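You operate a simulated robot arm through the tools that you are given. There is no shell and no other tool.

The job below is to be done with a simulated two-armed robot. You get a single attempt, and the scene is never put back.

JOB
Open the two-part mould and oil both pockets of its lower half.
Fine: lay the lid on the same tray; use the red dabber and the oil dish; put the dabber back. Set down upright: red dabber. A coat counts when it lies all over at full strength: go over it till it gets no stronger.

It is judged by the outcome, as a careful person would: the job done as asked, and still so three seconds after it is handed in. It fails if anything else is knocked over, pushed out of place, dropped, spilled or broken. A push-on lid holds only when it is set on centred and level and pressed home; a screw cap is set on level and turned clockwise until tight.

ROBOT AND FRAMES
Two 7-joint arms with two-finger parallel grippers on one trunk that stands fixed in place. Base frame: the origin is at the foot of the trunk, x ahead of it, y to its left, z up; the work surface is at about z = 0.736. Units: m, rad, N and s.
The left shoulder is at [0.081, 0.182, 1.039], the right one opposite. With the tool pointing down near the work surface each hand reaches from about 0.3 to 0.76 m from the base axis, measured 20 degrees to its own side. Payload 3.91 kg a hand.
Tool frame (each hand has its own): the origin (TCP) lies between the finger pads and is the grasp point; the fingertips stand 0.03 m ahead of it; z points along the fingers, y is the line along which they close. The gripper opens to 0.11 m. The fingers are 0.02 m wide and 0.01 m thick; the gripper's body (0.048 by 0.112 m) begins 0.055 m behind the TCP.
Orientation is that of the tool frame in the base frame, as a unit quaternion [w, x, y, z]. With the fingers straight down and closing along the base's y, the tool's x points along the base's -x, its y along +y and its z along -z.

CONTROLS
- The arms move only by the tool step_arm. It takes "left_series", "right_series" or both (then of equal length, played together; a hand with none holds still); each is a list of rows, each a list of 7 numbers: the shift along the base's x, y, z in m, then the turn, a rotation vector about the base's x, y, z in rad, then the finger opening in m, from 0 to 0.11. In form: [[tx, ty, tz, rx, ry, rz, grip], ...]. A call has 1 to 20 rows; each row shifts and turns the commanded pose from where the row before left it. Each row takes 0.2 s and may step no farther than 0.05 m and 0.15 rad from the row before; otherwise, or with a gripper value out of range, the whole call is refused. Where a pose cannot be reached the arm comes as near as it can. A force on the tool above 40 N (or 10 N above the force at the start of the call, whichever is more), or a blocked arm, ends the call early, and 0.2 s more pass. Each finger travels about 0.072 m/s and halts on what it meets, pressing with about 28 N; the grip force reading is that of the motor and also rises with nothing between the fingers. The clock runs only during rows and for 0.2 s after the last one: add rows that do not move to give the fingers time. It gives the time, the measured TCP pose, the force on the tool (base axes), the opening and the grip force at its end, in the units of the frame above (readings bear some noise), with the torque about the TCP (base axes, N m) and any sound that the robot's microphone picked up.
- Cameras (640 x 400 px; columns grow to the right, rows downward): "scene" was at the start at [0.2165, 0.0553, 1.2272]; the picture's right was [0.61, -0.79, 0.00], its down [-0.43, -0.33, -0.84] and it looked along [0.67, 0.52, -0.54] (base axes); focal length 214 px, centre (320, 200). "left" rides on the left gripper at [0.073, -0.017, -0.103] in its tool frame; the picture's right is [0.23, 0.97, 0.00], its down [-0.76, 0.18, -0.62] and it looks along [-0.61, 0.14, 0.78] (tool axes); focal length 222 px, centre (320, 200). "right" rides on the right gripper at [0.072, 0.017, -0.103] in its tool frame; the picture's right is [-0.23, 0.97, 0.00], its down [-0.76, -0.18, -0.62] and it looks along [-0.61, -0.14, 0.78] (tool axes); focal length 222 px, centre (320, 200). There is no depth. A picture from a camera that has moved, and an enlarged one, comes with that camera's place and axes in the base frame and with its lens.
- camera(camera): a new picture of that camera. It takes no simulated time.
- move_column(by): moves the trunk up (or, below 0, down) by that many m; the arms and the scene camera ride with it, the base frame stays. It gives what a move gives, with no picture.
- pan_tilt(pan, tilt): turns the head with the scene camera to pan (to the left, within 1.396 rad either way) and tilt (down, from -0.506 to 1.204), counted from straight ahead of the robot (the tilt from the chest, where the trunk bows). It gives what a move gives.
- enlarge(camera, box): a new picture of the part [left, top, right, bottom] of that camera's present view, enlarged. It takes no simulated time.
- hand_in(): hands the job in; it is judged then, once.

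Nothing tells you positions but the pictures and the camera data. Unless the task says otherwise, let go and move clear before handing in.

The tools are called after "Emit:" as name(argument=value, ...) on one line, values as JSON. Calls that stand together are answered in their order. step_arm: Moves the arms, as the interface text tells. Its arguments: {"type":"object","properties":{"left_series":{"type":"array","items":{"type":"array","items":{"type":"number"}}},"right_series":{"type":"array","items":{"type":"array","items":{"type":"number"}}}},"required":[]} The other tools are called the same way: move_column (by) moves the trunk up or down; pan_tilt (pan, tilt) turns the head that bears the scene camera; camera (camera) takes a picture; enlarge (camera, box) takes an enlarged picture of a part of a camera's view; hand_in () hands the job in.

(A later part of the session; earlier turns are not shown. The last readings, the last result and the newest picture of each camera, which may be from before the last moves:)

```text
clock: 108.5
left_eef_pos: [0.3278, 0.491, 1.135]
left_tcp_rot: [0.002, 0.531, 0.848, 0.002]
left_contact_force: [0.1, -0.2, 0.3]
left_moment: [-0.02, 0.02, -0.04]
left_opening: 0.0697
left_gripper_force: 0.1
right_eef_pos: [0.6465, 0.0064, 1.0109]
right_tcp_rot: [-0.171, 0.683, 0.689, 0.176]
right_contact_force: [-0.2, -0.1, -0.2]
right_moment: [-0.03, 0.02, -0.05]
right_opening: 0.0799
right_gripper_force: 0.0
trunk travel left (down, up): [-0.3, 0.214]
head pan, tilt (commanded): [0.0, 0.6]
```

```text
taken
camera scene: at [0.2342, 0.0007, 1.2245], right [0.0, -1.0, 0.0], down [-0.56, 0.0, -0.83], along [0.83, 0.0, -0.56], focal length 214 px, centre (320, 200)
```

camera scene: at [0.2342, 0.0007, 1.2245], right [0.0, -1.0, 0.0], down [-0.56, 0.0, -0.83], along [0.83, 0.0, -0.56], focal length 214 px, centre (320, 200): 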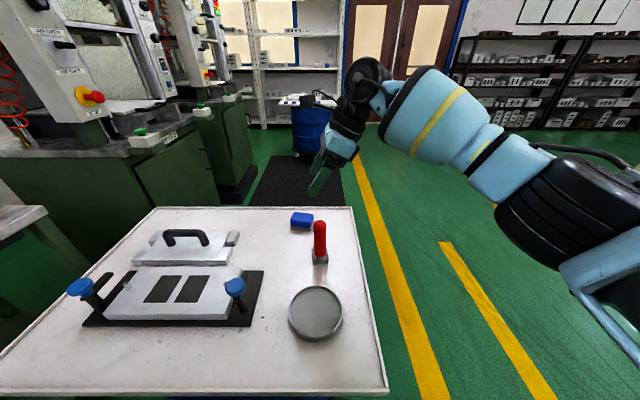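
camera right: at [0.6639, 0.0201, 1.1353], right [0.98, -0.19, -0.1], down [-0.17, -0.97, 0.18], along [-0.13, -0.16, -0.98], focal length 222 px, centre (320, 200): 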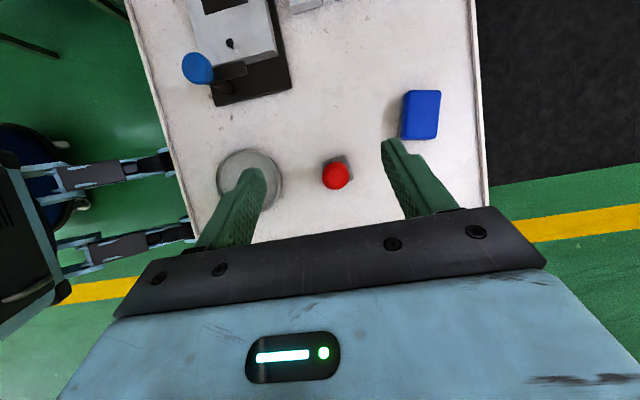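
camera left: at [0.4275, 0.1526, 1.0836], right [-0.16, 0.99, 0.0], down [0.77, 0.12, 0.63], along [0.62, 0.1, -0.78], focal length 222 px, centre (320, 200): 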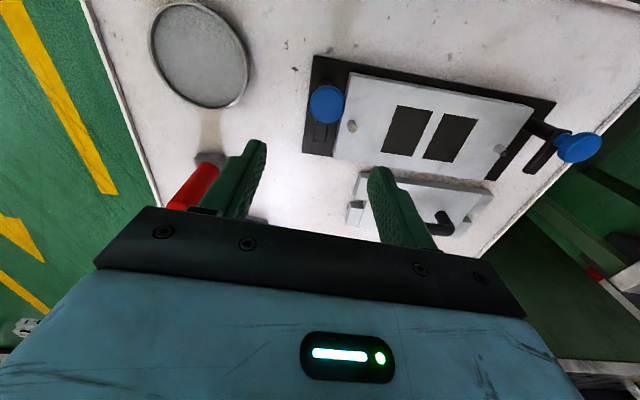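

The right camera looks down on the dabber. I'll enlarge for precise measuring.

Emit:
enlarge(camera="right", box=[290, 130, 390, 210])

Emit:
enlarge(camera="scene", box=[270, 200, 370, 280])

Emit:
enlarge(camera="scene", box=[265, 270, 365, 350])

```text
5.00 times, centred on (340, 170) of right
camera zoom: at [0.6639, 0.0201, 1.1353], right [0.98, -0.19, -0.1], down [-0.17, -0.97, 0.18], along [-0.13, -0.16, -0.98], focal length 1111 px, centre (220, 350)
```

zoom: 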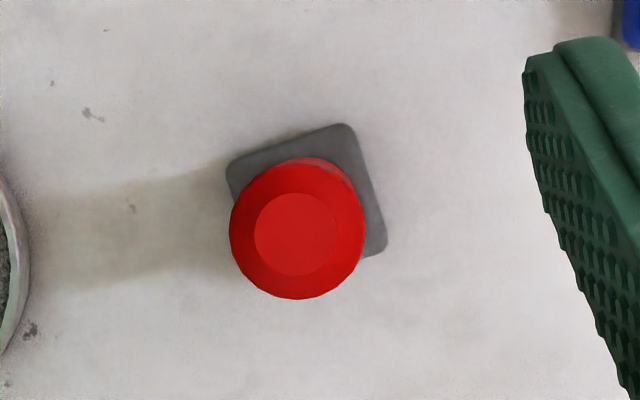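

```text
5.00 times, centred on (320, 240) of scene
camera zoom: at [0.2342, 0.0007, 1.2245], right [0.0, -1.0, 0.0], down [-0.56, 0.0, -0.83], along [0.83, 0.0, -0.56], focal length 1072 px, centre (320, 0)
```

zoom: 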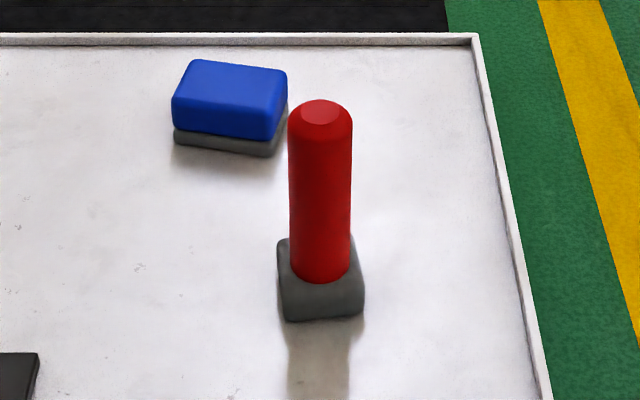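

```text
5.00 times, centred on (315, 310) of scene
camera zoom: at [0.2342, 0.0007, 1.2245], right [0.0, -1.0, 0.0], down [-0.56, 0.0, -0.83], along [0.83, 0.0, -0.56], focal length 1072 px, centre (345, -350)
```

zoom: 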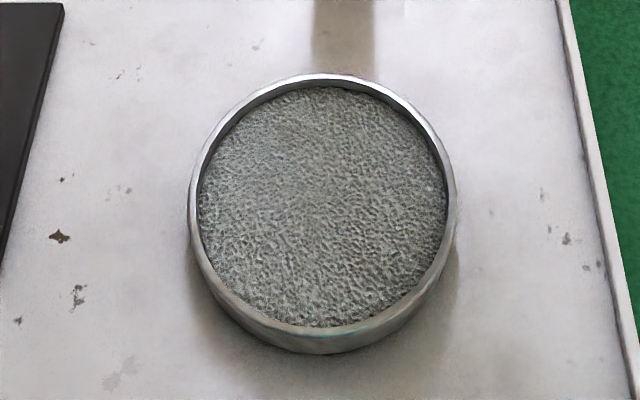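

The dabber stands at (0.652, 0.001): square pad ≈ 43 mm turned about 7° counter-clockwise, red handle ≈ 34 mm thick up to z ≈ 0.875. I'll align the right hand and come down around its handle.

Emit:
step_arm(right_series=[[0.0055, -0.0054, -0.03, 0, 0, 0, 0.08], [0, 0, -0.03, 0, 0, 0, 0.08], [0, 0, -0.03, 0, 0, 0, 0.08], [0, 0, 0, 0, 0, 0, 0.08]])

Emit:
camera(camera="right")

Emit:
enlarge(camera="scene", box=[260, 150, 400, 280])

```text
clock: 109.5
left_eef_pos: [0.3281, 0.4921, 1.1367]
left_tcp_rot: [0.002, 0.531, 0.848, 0.002]
left_contact_force: [0.5, -0.1, -0.2]
left_moment: [-0.02, 0.01, 0.03]
left_opening: 0.0701
left_gripper_force: 0.1
right_eef_pos: [0.6507, 0.0009, 0.9199]
right_tcp_rot: [-0.171, 0.682, 0.689, 0.176]
right_contact_force: [-0.8, -0.5, -1.0]
right_moment: [0.03, 0.02, -0.02]
right_opening: 0.0801
right_gripper_force: 0.1
trunk travel left (down, up): [-0.3, 0.214]
head pan, tilt (commanded): [0.0, 0.6]
```

```text
taken
camera right: at [0.6673, 0.0154, 1.0453], right [0.98, -0.19, -0.1], down [-0.17, -0.97, 0.18], along [-0.13, -0.16, -0.98], focal length 222 px, centre (320, 200)
```

right: 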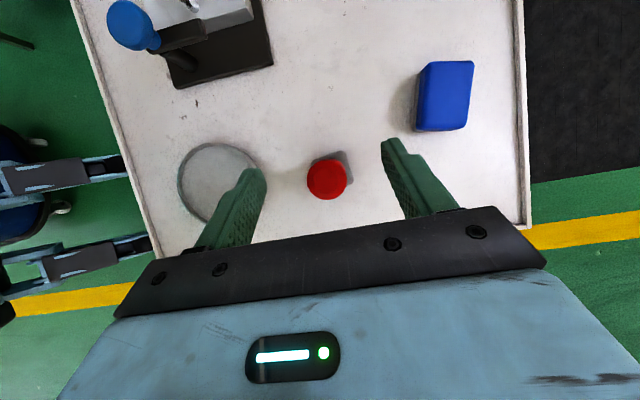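

```text
3.08 times, centred on (330, 215) of scene
camera zoom: at [0.2339, 0.0008, 1.2245], right [0.0, -1.0, 0.0], down [-0.56, 0.0, -0.83], along [0.83, 0.0, -0.56], focal length 660 px, centre (289, 154)
```

zoom: 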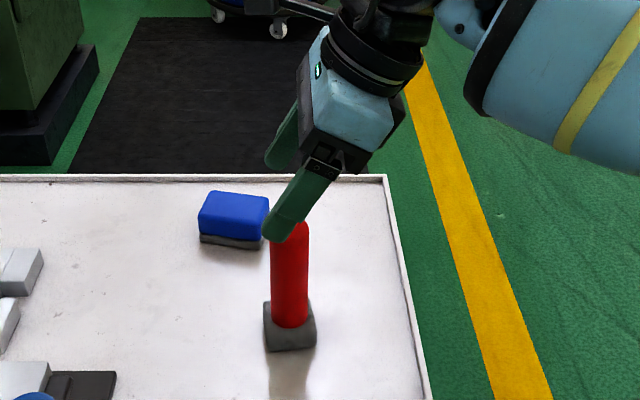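

The handle is centred between the fingers. I'll lower and close on it.

Emit:
step_arm(right_series=[[0.0013, 0.0008, -0.03, 0, 0, 0, 0.08], [0, 0, -0.03, 0, 0, 0, 0.08], [0, 0, -0.022, 0, 0, 0, 0.08], [0, 0, 0, 0, 0, 0, 0.05], [0, 0, 0, 0, 0, 0, 0.03], [0, 0, 0, 0, 0, 0, 0.02], [0, 0, 0, 0, 0, 0, 0.02]])

Emit:
camera(camera="right")

Emit:
enlarge(camera="scene", box=[260, 150, 400, 280])

```text
clock: 111.1
left_eef_pos: [0.3284, 0.4926, 1.1363]
left_tcp_rot: [0.001, 0.531, 0.847, 0.002]
left_contact_force: [-0.4, -0.1, -0.2]
left_moment: [0.02, -0.01, 0.02]
left_opening: 0.0701
left_gripper_force: 0.0
right_eef_pos: [0.6506, 0.0015, 0.8398]
right_tcp_rot: [-0.172, 0.682, 0.689, 0.175]
right_contact_force: [0.3, 0.0, 0.0]
right_moment: [-0.02, -0.02, 0.0]
right_opening: 0.0336
right_gripper_force: 27.8
trunk travel left (down, up): [-0.3, 0.214]
head pan, tilt (commanded): [0.0, 0.6]
```

```text
taken
camera right: at [0.6679, 0.0162, 0.9646], right [0.98, -0.19, -0.1], down [-0.17, -0.97, 0.18], along [-0.13, -0.16, -0.98], focal length 222 px, centre (320, 200)
```

right: 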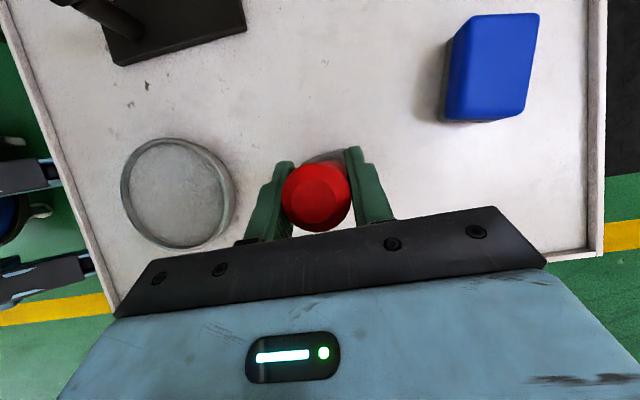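

```text
3.08 times, centred on (330, 215) of scene
camera zoom: at [0.2343, 0.0007, 1.2244], right [0.0, -1.0, 0.0], down [-0.56, 0.0, -0.83], along [0.83, 0.0, -0.56], focal length 660 px, centre (289, 154)
```

zoom: 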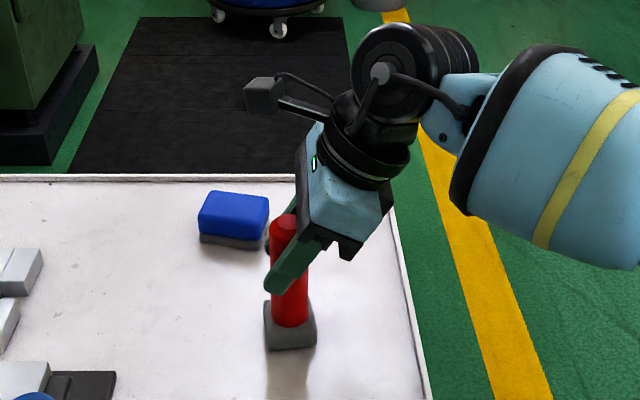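

The dabber is gripped (0.0336 m). I'll lift it a little and check that it hangs upright and steady.

Emit:
step_arm(right_series=[[0, 0, 0, 0, 0, 0, 0.015], [0, 0, 0.008, 0, 0, 0, 0.015], [0, 0, 0.012, 0, 0, 0, 0.015], [0, 0, 0.02, 0, 0, 0, 0.015], [0, 0, 0, 0, 0, 0, 0.015]])

Emit:
enlarge(camera="scene", box=[260, 150, 400, 280])

```text
clock: 112.3
left_eef_pos: [0.3281, 0.4912, 1.136]
left_tcp_rot: [0.001, 0.531, 0.847, 0.002]
left_contact_force: [0.5, 0.3, -0.3]
left_moment: [0.0, -0.01, 0.02]
left_opening: 0.07
left_gripper_force: 0.0
right_eef_pos: [0.6513, 0.0014, 0.8809]
right_tcp_rot: [-0.172, 0.682, 0.689, 0.175]
right_contact_force: [0.7, 0.7, -0.5]
right_moment: [0.02, 0.01, 0.0]
right_opening: 0.0332
right_gripper_force: 28.1
trunk travel left (down, up): [-0.3, 0.214]
head pan, tilt (commanded): [0.0, 0.6]
```

```text
3.08 times, centred on (330, 215) of scene
camera zoom: at [0.2345, 0.0006, 1.2244], right [0.0, -1.0, 0.0], down [-0.57, 0.0, -0.82], along [0.82, 0.0, -0.57], focal length 660 px, centre (289, 154)
```

zoom: 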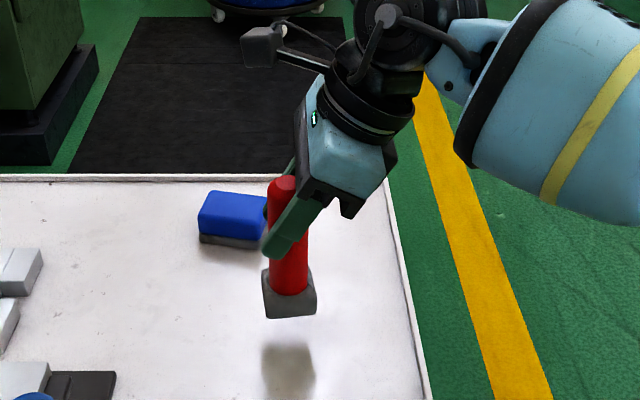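

The dabber hangs upright. I'll carry it to the transfer spot at (0.595, 0.10), squaring its pad with the mould on the way.

Emit:
step_arm(right_series=[[-0.014, 0.0247, 0, 0, 0, -0.032, 0.015], [-0.014, 0.0247, 0, 0, 0, -0.032, 0.015], [-0.014, 0.0247, 0, 0, 0, -0.032, 0.015], [-0.014, 0.0247, 0, 0, 0, -0.032, 0.015], [0, 0, 0, 0, 0, 0, 0.015]])

Emit:
camera(camera="right")

Emit:
camera(camera="scene")

```text
clock: 113.5
left_eef_pos: [0.3289, 0.4927, 1.1356]
left_tcp_rot: [0.0, 0.531, 0.848, 0.002]
left_contact_force: [-0.2, -0.9, 0.6]
left_moment: [-0.02, 0.0, 0.01]
left_opening: 0.0697
left_gripper_force: 0.0
right_eef_pos: [0.5968, 0.1, 0.8819]
right_tcp_rot: [-0.16, 0.724, 0.644, 0.186]
right_contact_force: [0.2, -0.1, -1.3]
right_moment: [0.0, -0.02, 0.0]
right_opening: 0.033
right_gripper_force: 27.6
trunk travel left (down, up): [-0.3, 0.214]
head pan, tilt (commanded): [0.0, 0.6]
```

```text
taken
camera right: at [0.616, 0.1135, 1.0065], right [0.94, -0.32, -0.1], down [-0.29, -0.94, 0.18], along [-0.15, -0.14, -0.98], focal length 222 px, centre (320, 200)
```

right: 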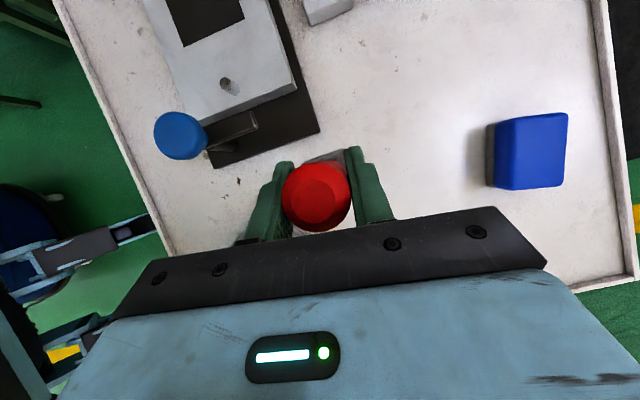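

```text
taken
camera scene: at [0.2344, 0.0006, 1.2244], right [0.0, -1.0, 0.0], down [-0.57, 0.0, -0.82], along [0.82, 0.0, -0.57], focal length 214 px, centre (320, 200)
```

scene: 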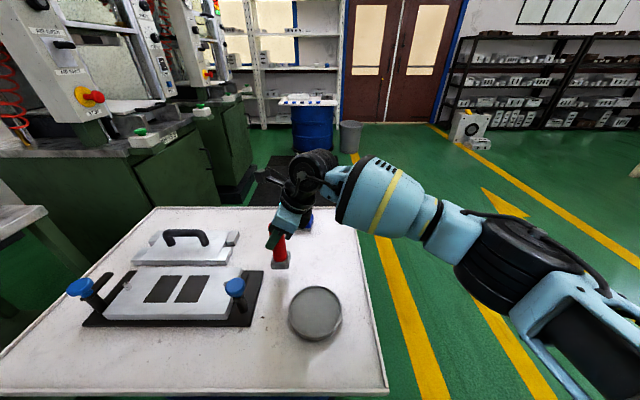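

Now I'll set it down gently here.

Emit:
step_arm(right_series=[[0, 0, -0.02, 0, 0, 0, 0.015], [0, 0, -0.014, 0, 0, 0, 0.015], [0, 0, -0.004, 0, 0, 0, 0.015], [0, 0, -0.002, 0, 0, 0, 0.015], [0, 0, 0, 0, 0, 0, 0.015]])

Emit:
enlarge(camera="scene", box=[220, 180, 360, 300])

```text
clock: 114.7
left_eef_pos: [0.3288, 0.4923, 1.1351]
left_tcp_rot: [0.001, 0.531, 0.848, 0.002]
left_contact_force: [-0.6, -0.6, 0.4]
left_moment: [0.01, -0.03, -0.01]
left_opening: 0.07
left_gripper_force: 0.0
right_eef_pos: [0.5972, 0.0991, 0.8398]
right_tcp_rot: [-0.159, 0.724, 0.644, 0.186]
right_contact_force: [0.3, 1.0, -1.8]
right_moment: [-0.03, -0.03, 0.01]
right_opening: 0.033
right_gripper_force: 28.1
trunk travel left (down, up): [-0.3, 0.214]
head pan, tilt (commanded): [0.0, 0.6]
```

```text
3.33 times, centred on (290, 240) of scene
camera zoom: at [0.2343, 0.0007, 1.2244], right [0.0, -1.0, 0.0], down [-0.56, 0.0, -0.83], along [0.83, 0.0, -0.56], focal length 715 px, centre (420, 67)
```

zoom: 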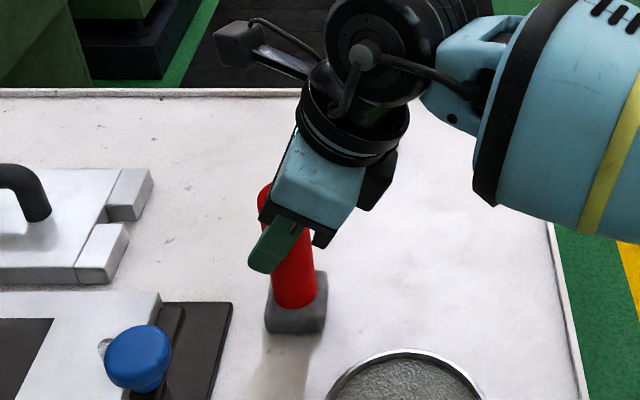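

Emit:
step_arm(right_series=[[0, 0, -0.0015, 0, 0, 0, 0.015], [0, 0, 0, 0, 0, 0, 0.015]])

```text
clock: 115.3
left_eef_pos: [0.3289, 0.4909, 1.1353]
left_tcp_rot: [0.001, 0.53, 0.848, 0.003]
left_contact_force: [-0.5, 0.0, 0.0]
left_moment: [-0.03, -0.01, -0.03]
left_opening: 0.0702
left_gripper_force: 0.0
right_eef_pos: [0.5971, 0.0989, 0.84]
right_tcp_rot: [-0.16, 0.725, 0.643, 0.189]
right_contact_force: [2.3, -1.7, 8.9]
right_moment: [-0.15, 0.01, 0.04]
right_opening: 0.0332
right_gripper_force: 27.9
trunk travel left (down, up): [-0.3, 0.214]
head pan, tilt (commanded): [0.0, 0.6]
```

Contact is made. I'll open and withdraw the right hand up and back along its fingers, then out to its side.

Emit:
step_arm(right_series=[[0, 0, 0, 0, 0, 0, 0.035], [0, 0, 0, 0, 0, 0, 0.06], [0, 0, 0, 0, 0, 0, 0.06], [0, -0.014, 0.026, 0, 0, 0, 0.06], [0, -0.019, 0.035, 0, 0, 0, 0.06], [0, -0.019, 0.035, 0, 0, 0, 0.06], [0, -0.03, 0.03, 0, 0, 0, 0.06], [-0.01, -0.04, 0.01, 0, 0, 0, 0.06], [-0.01, -0.045, 0, 0, 0, 0, 0.06], [-0.01, -0.045, 0, 0, 0, 0, 0.06], [-0.01, -0.045, 0, 0, 0, 0, 0.06], [-0.01, -0.045, 0, 0, 0, 0, 0.06], [-0.01, -0.045, 0, 0, 0, 0, 0.06], [-0.01, -0.04, 0, 0, 0, 0, 0.06]])

Emit:
camera(camera="scene")

Emit:
enlarge(camera="scene", box=[220, 210, 340, 310])

```text
clock: 118.3
left_eef_pos: [0.3289, 0.4922, 1.1367]
left_tcp_rot: [0.001, 0.531, 0.847, 0.002]
left_contact_force: [0.1, -0.2, -0.3]
left_moment: [0.02, 0.02, 0.0]
left_opening: 0.0701
left_gripper_force: 0.1
right_eef_pos: [0.5244, -0.2908, 0.9725]
right_tcp_rot: [-0.161, 0.724, 0.645, 0.186]
right_contact_force: [-0.2, -0.2, -0.5]
right_moment: [-0.03, -0.02, 0.02]
right_opening: 0.0597
right_gripper_force: 0.0
trunk travel left (down, up): [-0.3, 0.214]
head pan, tilt (commanded): [0.0, 0.6]
```

```text
taken
camera scene: at [0.2339, 0.0003, 1.2245], right [0.0, -1.0, 0.0], down [-0.56, 0.0, -0.83], along [0.83, 0.0, -0.56], focal length 214 px, centre (320, 200)
```

scene: 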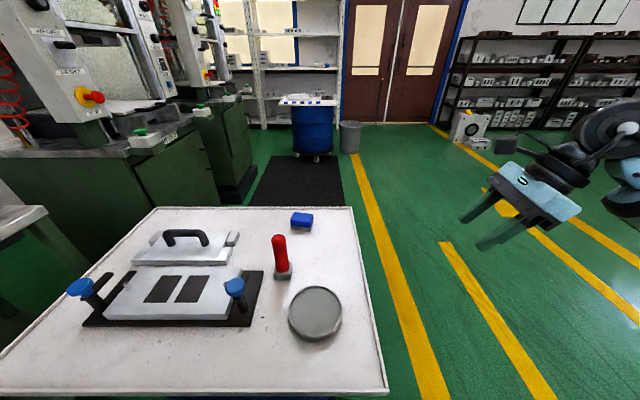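

```text
4.00 times, centred on (280, 260) of scene
camera zoom: at [0.2339, 0.0003, 1.2245], right [0.0, -1.0, 0.0], down [-0.56, 0.0, -0.83], along [0.83, 0.0, -0.56], focal length 858 px, centre (480, -40)
```

zoom: 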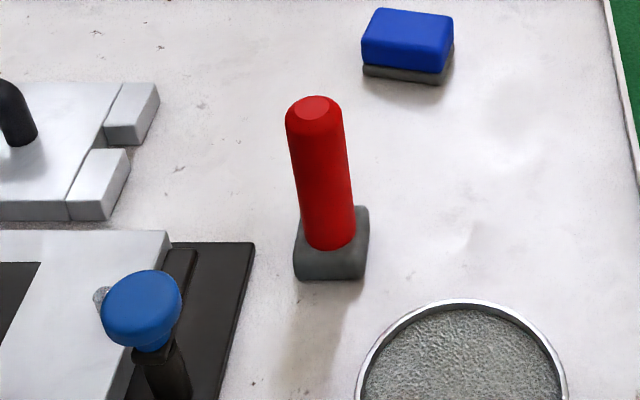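

The dabber stands upright at about (0.597, 0.099), clear of all. Now the left hand: I'll turn it to yaw +1.57 (camera on its inner side) while bringing it toward the middle.

Emit:
step_arm(left_series=[[0.005, 0, 0, 0, 0, 0.15, 0.08], [0.005, 0, 0, 0, 0, 0.15, 0.08], [0.005, 0, 0, 0, 0, 0.15, 0.08], [0.005, 0, 0, 0, 0, 0.15, 0.08], [0.005, 0, 0, 0, 0, 0.15, 0.08], [0.005, 0, 0, 0, 0, 0.15, 0.08], [0.005, 0, 0, 0, 0, 0.15, 0.08], [0.005, 0, 0, 0, 0, 0.15, 0.08], [0.005, 0, 0, 0, 0, 0.15, 0.08], [0.005, 0, 0, 0, 0, 0.15, 0.08], [0.005, 0, 0, 0, 0, 0.15, 0.08], [0.005, 0, 0, 0, 0, 0.15, 0.08], [0.005, 0, 0, 0, 0, 0.15, 0.08], [0.005, 0, 0, 0, 0, 0.15, 0.08], [0.005, 0, 0, 0, 0, 0.15, 0.08], [0.005, 0, 0, 0, 0, 0.15, 0.08], [0.005, 0, 0, 0, 0, 0.15, 0.08], [0.005, 0, 0, 0, 0, 0.14, 0.08]])

```text
clock: 122.1
left_eef_pos: [0.4179, 0.4915, 1.1349]
left_tcp_rot: [0.002, 0.707, -0.707, -0.002]
left_contact_force: [0.2, 0.0, -0.4]
left_moment: [0.04, -0.02, -0.01]
left_opening: 0.0799
left_gripper_force: 0.0
right_eef_pos: [0.5252, -0.291, 0.9719]
right_tcp_rot: [-0.16, 0.725, 0.644, 0.187]
right_contact_force: [0.4, -0.3, -0.4]
right_moment: [-0.02, 0.03, -0.01]
right_opening: 0.06
right_gripper_force: 0.0
trunk travel left (down, up): [-0.3, 0.214]
head pan, tilt (commanded): [0.0, 0.6]
```

Emit:
step_arm(left_series=[[0.01, -0.02, -0.01, -0.133, 0, 0, 0.08], [0.01, -0.02, -0.01, -0.133, 0, 0, 0.08], [0.01, -0.02, -0.01, -0.133, 0, 0, 0.08], [0.01, -0.03, -0.01, -0.133, 0, 0, 0.08], [0.015, -0.03, -0.01, -0.133, 0, 0, 0.08], [0.015, -0.03, -0.01, -0.135, 0, 0, 0.08], [0.02, -0.035, -0.01, 0, 0, 0, 0.08], [0.02, -0.035, -0.01, 0, 0, 0, 0.08], [0.02, -0.035, -0.01, 0, 0, 0, 0.08], [0.02, -0.035, -0.01, 0, 0, 0, 0.08], [0, 0, 0, 0, 0, 0, 0.08]])

Emit:
camera(camera="left")

Emit:
camera(camera="scene")

```text
clock: 124.5
left_eef_pos: [0.5665, 0.2009, 1.0357]
left_tcp_rot: [-0.277, -0.65, 0.653, -0.274]
left_contact_force: [-0.2, -0.6, 0.3]
left_moment: [-0.02, 0.01, 0.02]
left_opening: 0.0802
left_gripper_force: 0.1
right_eef_pos: [0.5239, -0.291, 0.9726]
right_tcp_rot: [-0.16, 0.725, 0.644, 0.187]
right_contact_force: [-1.2, -0.5, -0.6]
right_moment: [0.0, -0.04, 0.02]
right_opening: 0.0601
right_gripper_force: 0.1
trunk travel left (down, up): [-0.3, 0.214]
head pan, tilt (commanded): [0.0, 0.6]
```

```text
taken
camera left: at [0.586, 0.2255, 1.159], right [-0.97, -0.15, 0.16], down [-0.17, 0.98, -0.11], along [-0.14, -0.14, -0.98], focal length 222 px, centre (320, 200)
```

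left: 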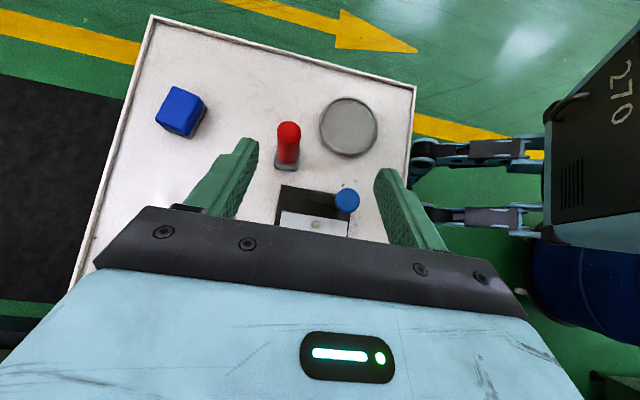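

```text
taken
camera scene: at [0.2338, 0.001, 1.2246], right [0.0, -1.0, 0.0], down [-0.56, 0.0, -0.83], along [0.83, 0.0, -0.56], focal length 214 px, centre (320, 200)
```

scene: 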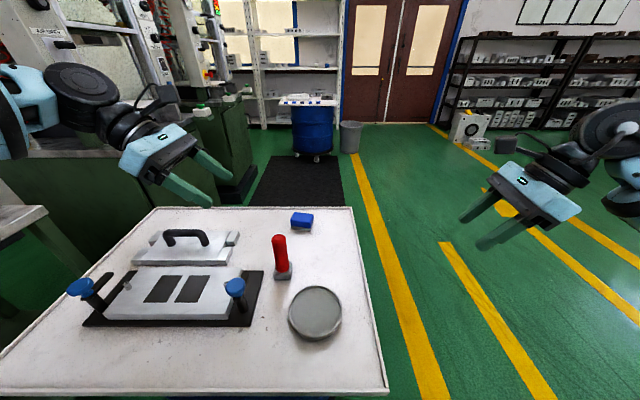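

The left hand is tipped 0.8 rad with its camera looking down. Before taking the dabber I'll check it can hover over the dish.

Emit:
step_arm(left_series=[[-0.012, -0.03, -0.01, 0, 0, 0, 0.08], [-0.012, -0.03, -0.01, 0, 0, 0, 0.08], [-0.012, -0.03, -0.01, 0, 0, 0, 0.08], [-0.012, -0.03, -0.01, 0, 0, 0, 0.08], [-0.012, -0.03, -0.01, 0, 0, 0, 0.08], [-0.012, -0.03, -0.01, 0, 0, 0, 0.08], [0, 0, 0, 0, 0, 0, 0.08]])

Emit:
camera(camera="left")

Emit:
camera(camera="scene")

```text
clock: 126.1
left_eef_pos: [0.4976, 0.0201, 0.9772]
left_tcp_rot: [-0.277, -0.65, 0.653, -0.274]
left_contact_force: [-0.7, -0.5, 0.1]
left_moment: [0.02, 0.0, 0.0]
left_opening: 0.0801
left_gripper_force: 0.1
right_eef_pos: [0.5251, -0.2908, 0.9721]
right_tcp_rot: [-0.16, 0.724, 0.644, 0.186]
right_contact_force: [0.2, -0.5, -0.1]
right_moment: [-0.01, 0.0, -0.01]
right_opening: 0.0599
right_gripper_force: 0.0
trunk travel left (down, up): [-0.3, 0.214]
head pan, tilt (commanded): [0.0, 0.6]
```

```text
taken
camera left: at [0.5159, 0.0438, 1.099], right [-0.97, -0.15, 0.16], down [-0.17, 0.98, -0.11], along [-0.14, -0.14, -0.98], focal length 222 px, centre (320, 200)
```

left: 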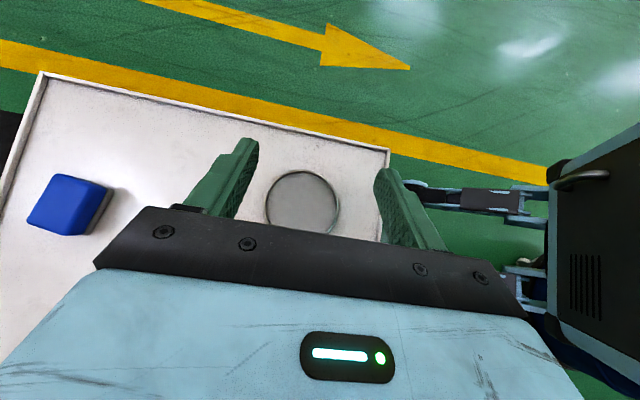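

```text
taken
camera scene: at [0.2339, 0.0006, 1.2245], right [0.0, -1.0, 0.0], down [-0.56, 0.0, -0.83], along [0.83, 0.0, -0.56], focal length 214 px, centre (320, 200)
```

scene: 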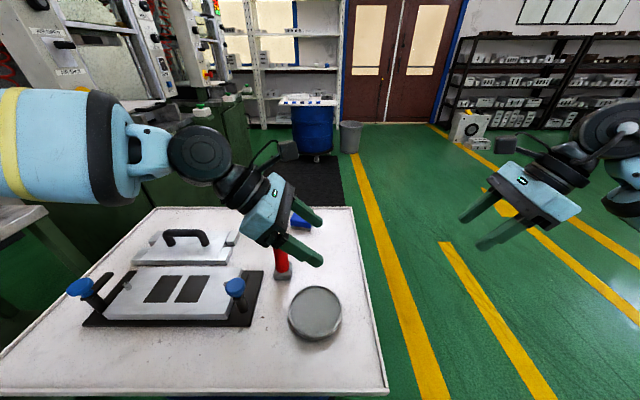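

The dish is within the left hand's reach (dish centre about (0.493, 0.009)). Now over to the dabber.

Emit:
step_arm(left_series=[[0.01, 0.035, 0, 0, 0, 0, 0.08], [0.02, 0.035, 0, 0, 0, 0, 0.08], [0.03, 0.035, 0, 0, 0, 0, 0.08], [0.03, 0.03, -0.01, 0, 0, 0, 0.08], [0.01, 0.02, -0.02, 0, 0, 0, 0.08], [0, 0, 0, 0, 0, 0, 0.08]])

Emit:
camera(camera="left")

Emit:
enlarge(camera="left", box=[240, 100, 400, 220])

```text
clock: 127.5
left_eef_pos: [0.5978, 0.1768, 0.9456]
left_tcp_rot: [-0.277, -0.65, 0.652, -0.274]
left_contact_force: [-0.1, -0.3, -0.2]
left_moment: [-0.03, 0.01, 0.0]
left_opening: 0.0799
left_gripper_force: 0.0
right_eef_pos: [0.5261, -0.2927, 0.9729]
right_tcp_rot: [-0.159, 0.725, 0.644, 0.186]
right_contact_force: [-0.6, 0.0, -0.2]
right_moment: [-0.04, 0.0, -0.01]
right_opening: 0.0601
right_gripper_force: 0.0
trunk travel left (down, up): [-0.3, 0.214]
head pan, tilt (commanded): [0.0, 0.6]
```

```text
taken
camera left: at [0.6174, 0.2002, 1.0683], right [-0.97, -0.15, 0.17], down [-0.17, 0.98, -0.11], along [-0.14, -0.14, -0.98], focal length 222 px, centre (320, 200)
```

left: 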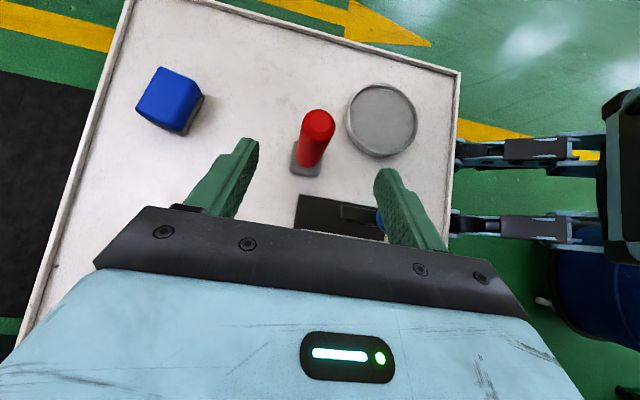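

```text
3.33 times, centred on (320, 160) of left
camera zoom: at [0.6174, 0.2002, 1.0683], right [-0.97, -0.15, 0.17], down [-0.17, 0.98, -0.11], along [-0.14, -0.14, -0.98], focal length 740 px, centre (320, 333)
```

zoom: 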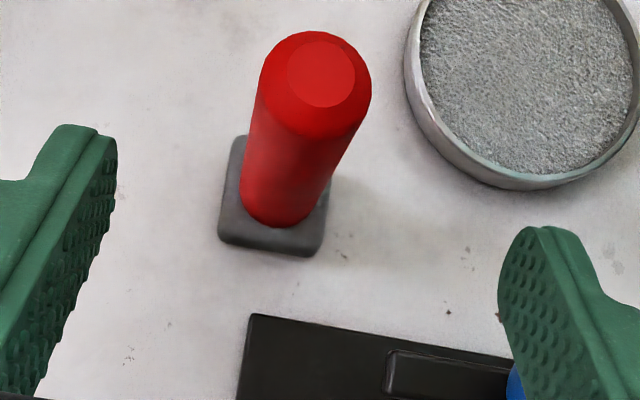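

The dabber's pad is square with the mould; its handle is at about (0.599, 0.0995). I'll approach along the fingers' direction and close on the handle at z ≈ 0.825.

Emit:
step_arm(left_series=[[0.001, -0.007, -0.024, 0, 0, 0, 0.08], [0, -0.007, -0.024, 0, 0, 0, 0.08], [0, -0.007, -0.024, 0, 0, 0, 0.08], [0, -0.0168, -0.0162, 0, 0, 0, 0.08], [0, -0.0168, -0.0162, 0, 0, 0, 0.08], [0, -0.0168, -0.0162, 0, 0, 0, 0.08], [0, 0, 0, 0, 0, 0, 0.08]])

Emit:
camera(camera="left")

Emit:
enlarge(camera="scene", box=[200, 170, 360, 310])

```text
clock: 129.1
left_eef_pos: [0.5975, 0.1039, 0.8272]
left_tcp_rot: [-0.276, -0.65, 0.653, -0.273]
left_contact_force: [0.4, 0.6, -0.1]
left_moment: [0.02, 0.03, 0.01]
left_opening: 0.0801
left_gripper_force: 0.0
right_eef_pos: [0.5258, -0.2898, 0.9736]
right_tcp_rot: [-0.16, 0.725, 0.644, 0.186]
right_contact_force: [0.2, -0.8, 0.2]
right_moment: [0.03, 0.0, 0.01]
right_opening: 0.0601
right_gripper_force: 0.0
trunk travel left (down, up): [-0.3, 0.214]
head pan, tilt (commanded): [0.0, 0.6]
```

```text
taken
camera left: at [0.6168, 0.1281, 0.9485], right [-0.97, -0.15, 0.17], down [-0.17, 0.98, -0.11], along [-0.14, -0.14, -0.98], focal length 222 px, centre (320, 200)
```

left: 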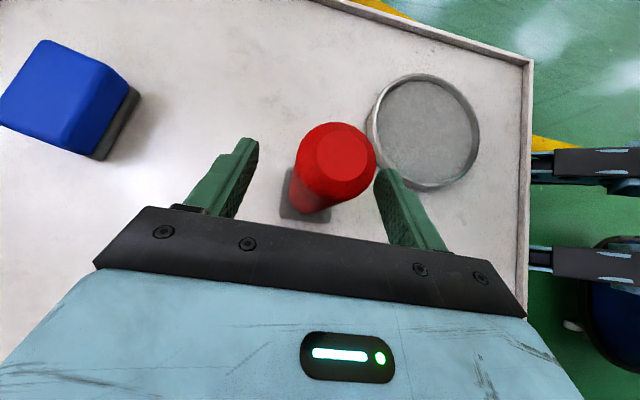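

```text
2.86 times, centred on (280, 240) of scene
camera zoom: at [0.234, 0.0007, 1.2245], right [0.0, -1.0, 0.0], down [-0.56, 0.0, -0.83], along [0.83, 0.0, -0.56], focal length 613 px, centre (434, 86)
```

zoom: 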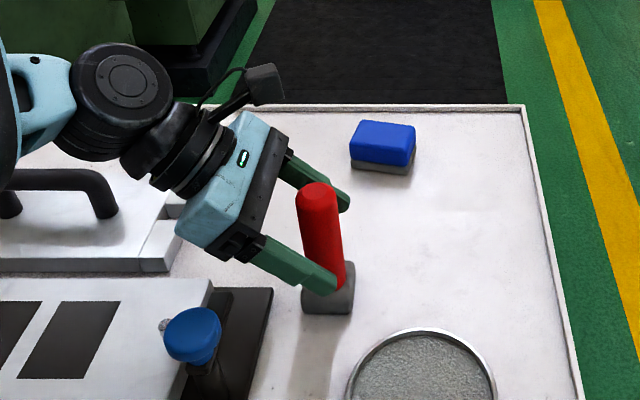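

Emit:
step_arm(left_series=[[0.002, 0, 0, 0, 0, 0, 0.06], [0, 0, 0, 0, 0, 0, 0.045], [0, 0, 0, 0, 0, 0, 0.035], [0, 0, 0, 0, 0, 0, 0.02], [0, 0, 0, 0, 0, 0, 0.015], [0, 0, 0, 0, 0, 0, 0.015]])

Emit:
camera(camera="left")

Emit:
enlarge(camera="scene", box=[200, 170, 360, 310])

```text
clock: 130.5
left_eef_pos: [0.6003, 0.106, 0.826]
left_tcp_rot: [-0.276, -0.65, 0.652, -0.274]
left_contact_force: [0.3, -0.6, 0.4]
left_moment: [-0.02, -0.04, -0.01]
left_opening: 0.0332
left_gripper_force: 28.4
right_eef_pos: [0.5264, -0.2912, 0.972]
right_tcp_rot: [-0.161, 0.724, 0.644, 0.185]
right_contact_force: [0.8, -0.1, 0.6]
right_moment: [-0.02, 0.0, 0.0]
right_opening: 0.0598
right_gripper_force: 0.1
trunk travel left (down, up): [-0.3, 0.214]
head pan, tilt (commanded): [0.0, 0.6]
```

```text
taken
camera left: at [0.6194, 0.129, 0.9485], right [-0.97, -0.15, 0.17], down [-0.17, 0.98, -0.11], along [-0.14, -0.14, -0.98], focal length 222 px, centre (320, 200)
```

left: 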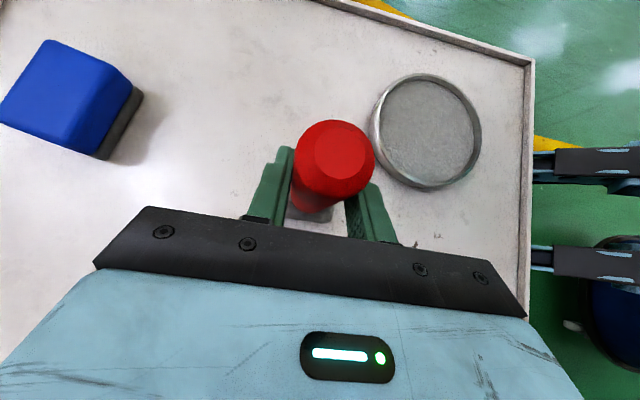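

```text
2.86 times, centred on (280, 240) of scene
camera zoom: at [0.2342, 0.0007, 1.2244], right [0.0, -1.0, 0.0], down [-0.56, 0.0, -0.83], along [0.83, 0.0, -0.56], focal length 613 px, centre (434, 86)
```

zoom: 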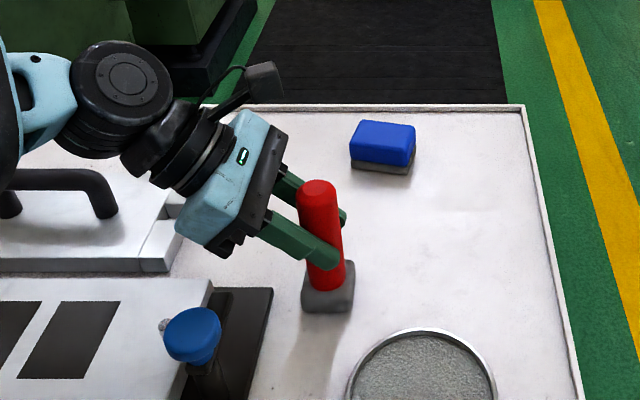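

Gripped (TCP at (0.600, 0.106, 0.826), pad bottom about 0.09 below it). I'll lift and carry the dabber over the dish.

Emit:
step_arm(left_series=[[0, 0, 0.01, 0, 0, 0, 0.015], [0, 0, 0.02, 0, 0, 0, 0.015], [0, 0, 0.03, 0, 0, 0, 0.015], [-0.0214, -0.0182, 0, 0, 0, 0, 0.015], [-0.0214, -0.0182, 0, 0, 0, 0, 0.015], [-0.0214, -0.0182, 0, 0, 0, 0, 0.015], [-0.0214, -0.0182, 0, 0, 0, 0, 0.015], [-0.0214, -0.0182, 0, 0, 0, 0, 0.015], [0, 0, 0, 0, 0, 0, 0.015]])

Emit:
camera(camera="left")

Emit:
enlarge(camera="scene", box=[200, 200, 400, 360])

```text
clock: 132.5
left_eef_pos: [0.4925, 0.0156, 0.8827]
left_tcp_rot: [-0.276, -0.651, 0.652, -0.274]
left_contact_force: [0.3, 0.5, -1.0]
left_moment: [0.02, -0.01, -0.04]
left_opening: 0.0329
left_gripper_force: 27.8
right_eef_pos: [0.5257, -0.2919, 0.9716]
right_tcp_rot: [-0.16, 0.725, 0.644, 0.186]
right_contact_force: [0.1, -0.1, -0.3]
right_moment: [-0.01, -0.02, 0.02]
right_opening: 0.0602
right_gripper_force: 0.0
trunk travel left (down, up): [-0.3, 0.214]
head pan, tilt (commanded): [0.0, 0.6]
```

```text
taken
camera left: at [0.5112, 0.04, 1.0069], right [-0.97, -0.15, 0.17], down [-0.17, 0.98, -0.11], along [-0.14, -0.14, -0.98], focal length 222 px, centre (320, 200)
```

left: 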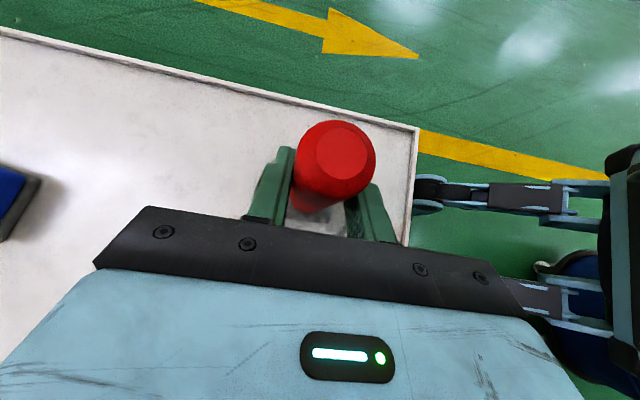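

```text
2.50 times, centred on (300, 280) of scene
camera zoom: at [0.2342, 0.0008, 1.2244], right [0.0, -1.0, 0.0], down [-0.56, 0.0, -0.83], along [0.83, 0.0, -0.56], focal length 536 px, centre (370, 0)
```

zoom: 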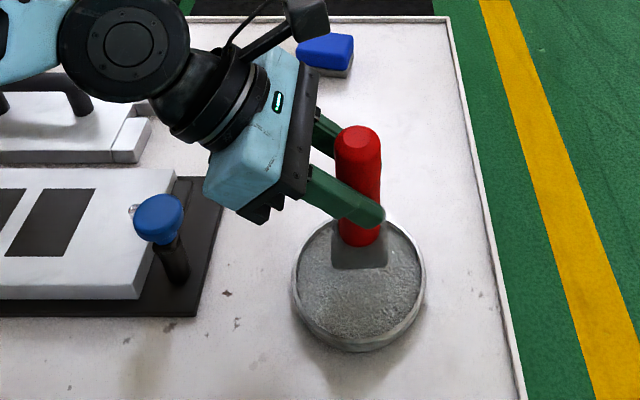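

The pad is over the dish's centre. I'll lower it until it presses lightly on the oiled felt.

Emit:
step_arm(left_series=[[0.0015, -0.001, -0.015, 0, 0, 0, 0.015], [0, 0, -0.015, 0, 0, 0, 0.015], [0, 0, -0.008, 0, 0, 0, 0.015], [0, 0, 0, 0, 0, 0, 0.015]])

Emit:
enlarge(camera="scene", box=[200, 200, 400, 360])

```text
clock: 133.5
left_eef_pos: [0.4951, 0.0132, 0.8467]
left_tcp_rot: [-0.277, -0.65, 0.653, -0.273]
left_contact_force: [0.3, -0.9, -2.1]
left_moment: [0.02, 0.0, 0.02]
left_opening: 0.033
left_gripper_force: 27.7
right_eef_pos: [0.5255, -0.2912, 0.9713]
right_tcp_rot: [-0.16, 0.724, 0.645, 0.186]
right_contact_force: [-0.1, 0.0, -0.6]
right_moment: [0.0, -0.02, -0.04]
right_opening: 0.0601
right_gripper_force: 0.0
trunk travel left (down, up): [-0.3, 0.214]
head pan, tilt (commanded): [0.0, 0.6]
```

```text
2.50 times, centred on (300, 280) of scene
camera zoom: at [0.2342, 0.0007, 1.2245], right [0.0, -1.0, 0.0], down [-0.56, 0.0, -0.83], along [0.83, 0.0, -0.56], focal length 536 px, centre (370, 0)
```

zoom: 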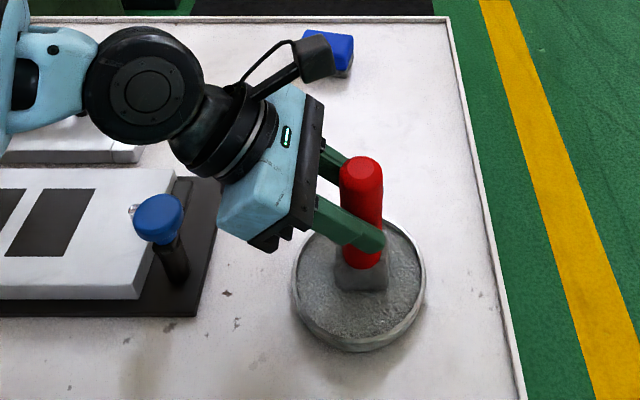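

Emit:
step_arm(left_series=[[0, 0, -0.003, 0, 0, 0, 0.015], [0, 0, -0.003, 0, 0, 0, 0.015], [0, 0, 0, 0, 0, 0, 0.015]])

```text
clock: 134.3
left_eef_pos: [0.4944, 0.0121, 0.8412]
left_tcp_rot: [-0.277, -0.65, 0.652, -0.274]
left_contact_force: [0.0, 0.9, -0.4]
left_moment: [0.04, -0.04, 0.04]
left_opening: 0.0329
left_gripper_force: 27.9
right_eef_pos: [0.5256, -0.291, 0.9716]
right_tcp_rot: [-0.16, 0.725, 0.644, 0.187]
right_contact_force: [-0.3, 0.0, 0.5]
right_moment: [-0.01, -0.01, 0.03]
right_opening: 0.06
right_gripper_force: 0.1
trunk travel left (down, up): [-0.3, 0.214]
head pan, tilt (commanded): [0.0, 0.6]
```

Emit:
step_arm(left_series=[[0, 0, -0.002, 0, 0, 0, 0.015], [0, 0, -0.002, 0, 0, 0, 0.015], [0, 0, 0, 0, 0, 0, 0.015]])

```text
clock: 135.1
left_eef_pos: [0.4942, 0.0123, 0.8409]
left_tcp_rot: [-0.276, -0.65, 0.652, -0.278]
left_contact_force: [-2.3, 8.9, 30.9]
left_moment: [0.21, 0.53, -0.12]
left_opening: 0.0326
left_gripper_force: 28.1
right_eef_pos: [0.5242, -0.2889, 0.9734]
right_tcp_rot: [-0.159, 0.725, 0.644, 0.187]
right_contact_force: [0.0, 0.1, 0.0]
right_moment: [-0.04, 0.01, -0.01]
right_opening: 0.0601
right_gripper_force: 0.1
trunk travel left (down, up): [-0.3, 0.214]
head pan, tilt (commanded): [0.0, 0.6]
```

The pad is pressing on the felt (31 N, a bit firm). I'll ease off, dwell a moment, then lift.

Emit:
step_arm(left_series=[[0, 0, 0.0025, 0, 0, 0, 0.015], [0, 0, 0, 0, 0, 0, 0.015], [0, 0, 0, 0, 0, 0, 0.015], [0, 0, 0, 0, 0, 0, 0.015]])

Emit:
camera(camera="left")

Emit:
enlarge(camera="scene", box=[200, 200, 400, 360])

```text
clock: 136.1
left_eef_pos: [0.4944, 0.0132, 0.8416]
left_tcp_rot: [-0.277, -0.65, 0.652, -0.275]
left_contact_force: [0.9, -1.8, 18.3]
left_moment: [-0.53, -0.1, -0.01]
left_opening: 0.033
left_gripper_force: 28.5
right_eef_pos: [0.5236, -0.2903, 0.9713]
right_tcp_rot: [-0.159, 0.725, 0.644, 0.187]
right_contact_force: [0.3, 0.1, 0.3]
right_moment: [-0.01, 0.04, 0.0]
right_opening: 0.0601
right_gripper_force: 0.1
trunk travel left (down, up): [-0.3, 0.214]
head pan, tilt (commanded): [0.0, 0.6]
```

```text
taken
camera left: at [0.5125, 0.037, 0.9644], right [-0.97, -0.15, 0.16], down [-0.17, 0.98, -0.11], along [-0.14, -0.14, -0.98], focal length 222 px, centre (320, 200)
```

left: 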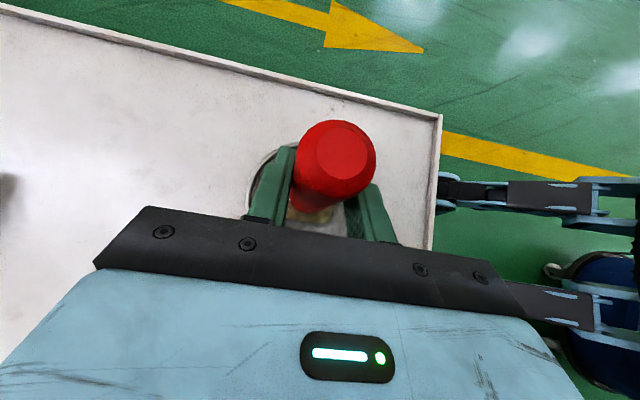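

```text
2.50 times, centred on (300, 280) of scene
camera zoom: at [0.2331, 0.0006, 1.2247], right [0.0, -1.0, 0.0], down [-0.56, 0.0, -0.83], along [0.83, 0.0, -0.56], focal length 536 px, centre (370, 0)
```

zoom: 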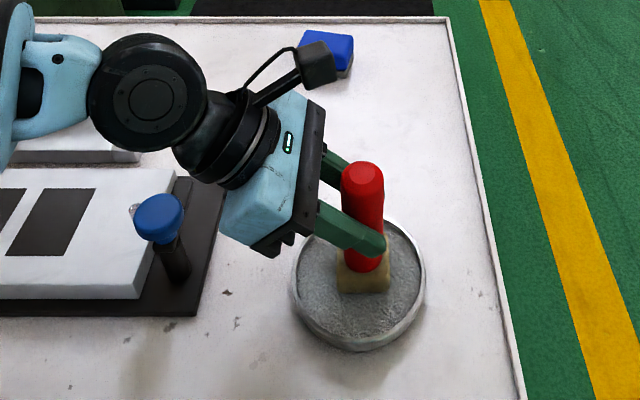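

The pad turned yellowish: it's loaded with oil. I'll lift it high over the knob and carry it to above the nearer pocket.

Emit:
step_arm(left_series=[[0, 0, 0.02, 0, 0, 0, 0.015], [0, 0, 0.03, 0, 0, 0, 0.015], [0, 0, 0.03, 0, 0, 0, 0.015], [0, 0, 0.03, 0, 0, 0, 0.015], [0.005, 0.036, 0, 0, 0, 0, 0.015], [0.005, 0.036, 0, 0, 0, 0, 0.015], [0.005, 0.036, 0, 0, 0, 0, 0.015], [0.005, 0.036, 0, 0, 0, 0, 0.015], [0.005, 0.036, 0, 0, 0, 0, 0.015], [0.005, 0.036, 0, 0, 0, 0, 0.015], [0.005, 0.036, 0, 0, 0, 0, 0.015], [0.003, 0.036, 0, 0, 0, 0, 0.015], [0, 0, 0, 0, 0, 0, 0.015]])

Emit:
camera(camera="left")

Emit:
enlarge(camera="scene", box=[80, 180, 300, 340])

```text
clock: 138.9
left_eef_pos: [0.5346, 0.3018, 0.9473]
left_tcp_rot: [-0.277, -0.65, 0.652, -0.274]
left_contact_force: [-0.2, 0.2, -0.3]
left_moment: [0.03, 0.01, 0.01]
left_opening: 0.0332
left_gripper_force: 28.1
right_eef_pos: [0.5253, -0.2917, 0.9718]
right_tcp_rot: [-0.16, 0.724, 0.645, 0.186]
right_contact_force: [0.0, 0.3, -0.3]
right_moment: [0.0, 0.03, 0.0]
right_opening: 0.0602
right_gripper_force: 0.0
trunk travel left (down, up): [-0.3, 0.214]
head pan, tilt (commanded): [0.0, 0.6]
```

```text
taken
camera left: at [0.5528, 0.3262, 1.0715], right [-0.97, -0.15, 0.17], down [-0.17, 0.98, -0.11], along [-0.15, -0.14, -0.98], focal length 222 px, centre (320, 200)
```

left: 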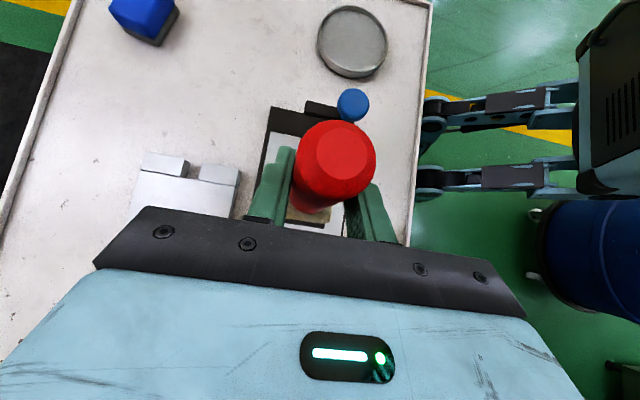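

```text
2.50 times, centred on (190, 260) of scene
camera zoom: at [0.2343, 0.0005, 1.2244], right [0.0, -1.0, 0.0], down [-0.57, 0.0, -0.82], along [0.82, 0.0, -0.57], focal length 536 px, centre (645, 50)
```

zoom: 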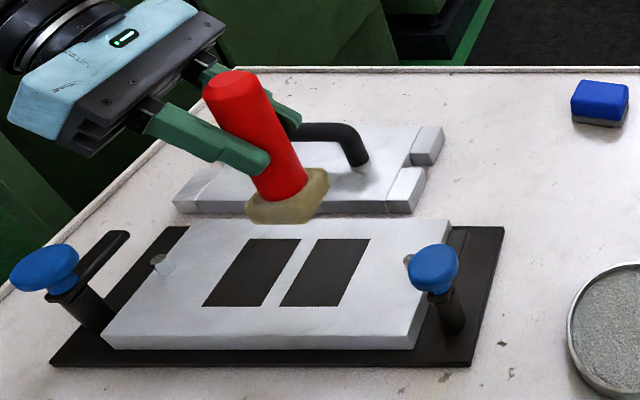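

Emit:
pan_tilt(pan=0.55, tilt=0.75)

Emit:
camera(camera="scene")

Emit:
enlarge(camera="scene", box=[240, 120, 400, 260])

```text
clock: 139.8
left_eef_pos: [0.5337, 0.3015, 0.9471]
left_tcp_rot: [-0.277, -0.65, 0.652, -0.274]
left_contact_force: [-0.5, -0.6, -1.3]
left_moment: [0.02, -0.02, -0.01]
left_opening: 0.033
left_gripper_force: 28.1
right_eef_pos: [0.5266, -0.2908, 0.9718]
right_tcp_rot: [-0.16, 0.724, 0.644, 0.186]
right_contact_force: [-0.1, -0.2, -0.9]
right_moment: [0.0, 0.04, 0.01]
right_opening: 0.0601
right_gripper_force: 0.0
trunk travel left (down, up): [-0.3, 0.214]
head pan, tilt (commanded): [0.55, 0.75]
```

```text
taken
camera scene: at [0.2166, 0.044, 1.2116], right [0.52, -0.85, 0.0], down [-0.58, -0.36, -0.73], along [0.62, 0.38, -0.68], focal length 214 px, centre (320, 200)
```

scene: 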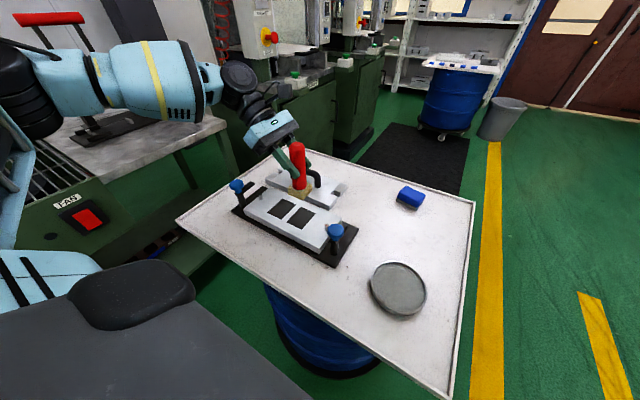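

```text
2.86 times, centred on (320, 190) of scene
camera zoom: at [0.2166, 0.044, 1.2116], right [0.52, -0.85, 0.0], down [-0.58, -0.36, -0.73], along [0.62, 0.38, -0.68], focal length 613 px, centre (320, 229)
```

zoom: 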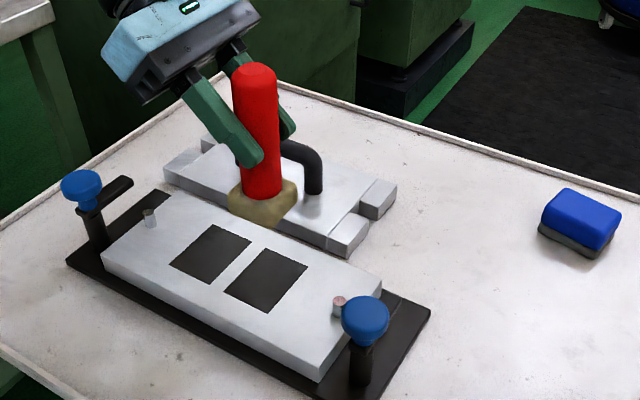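

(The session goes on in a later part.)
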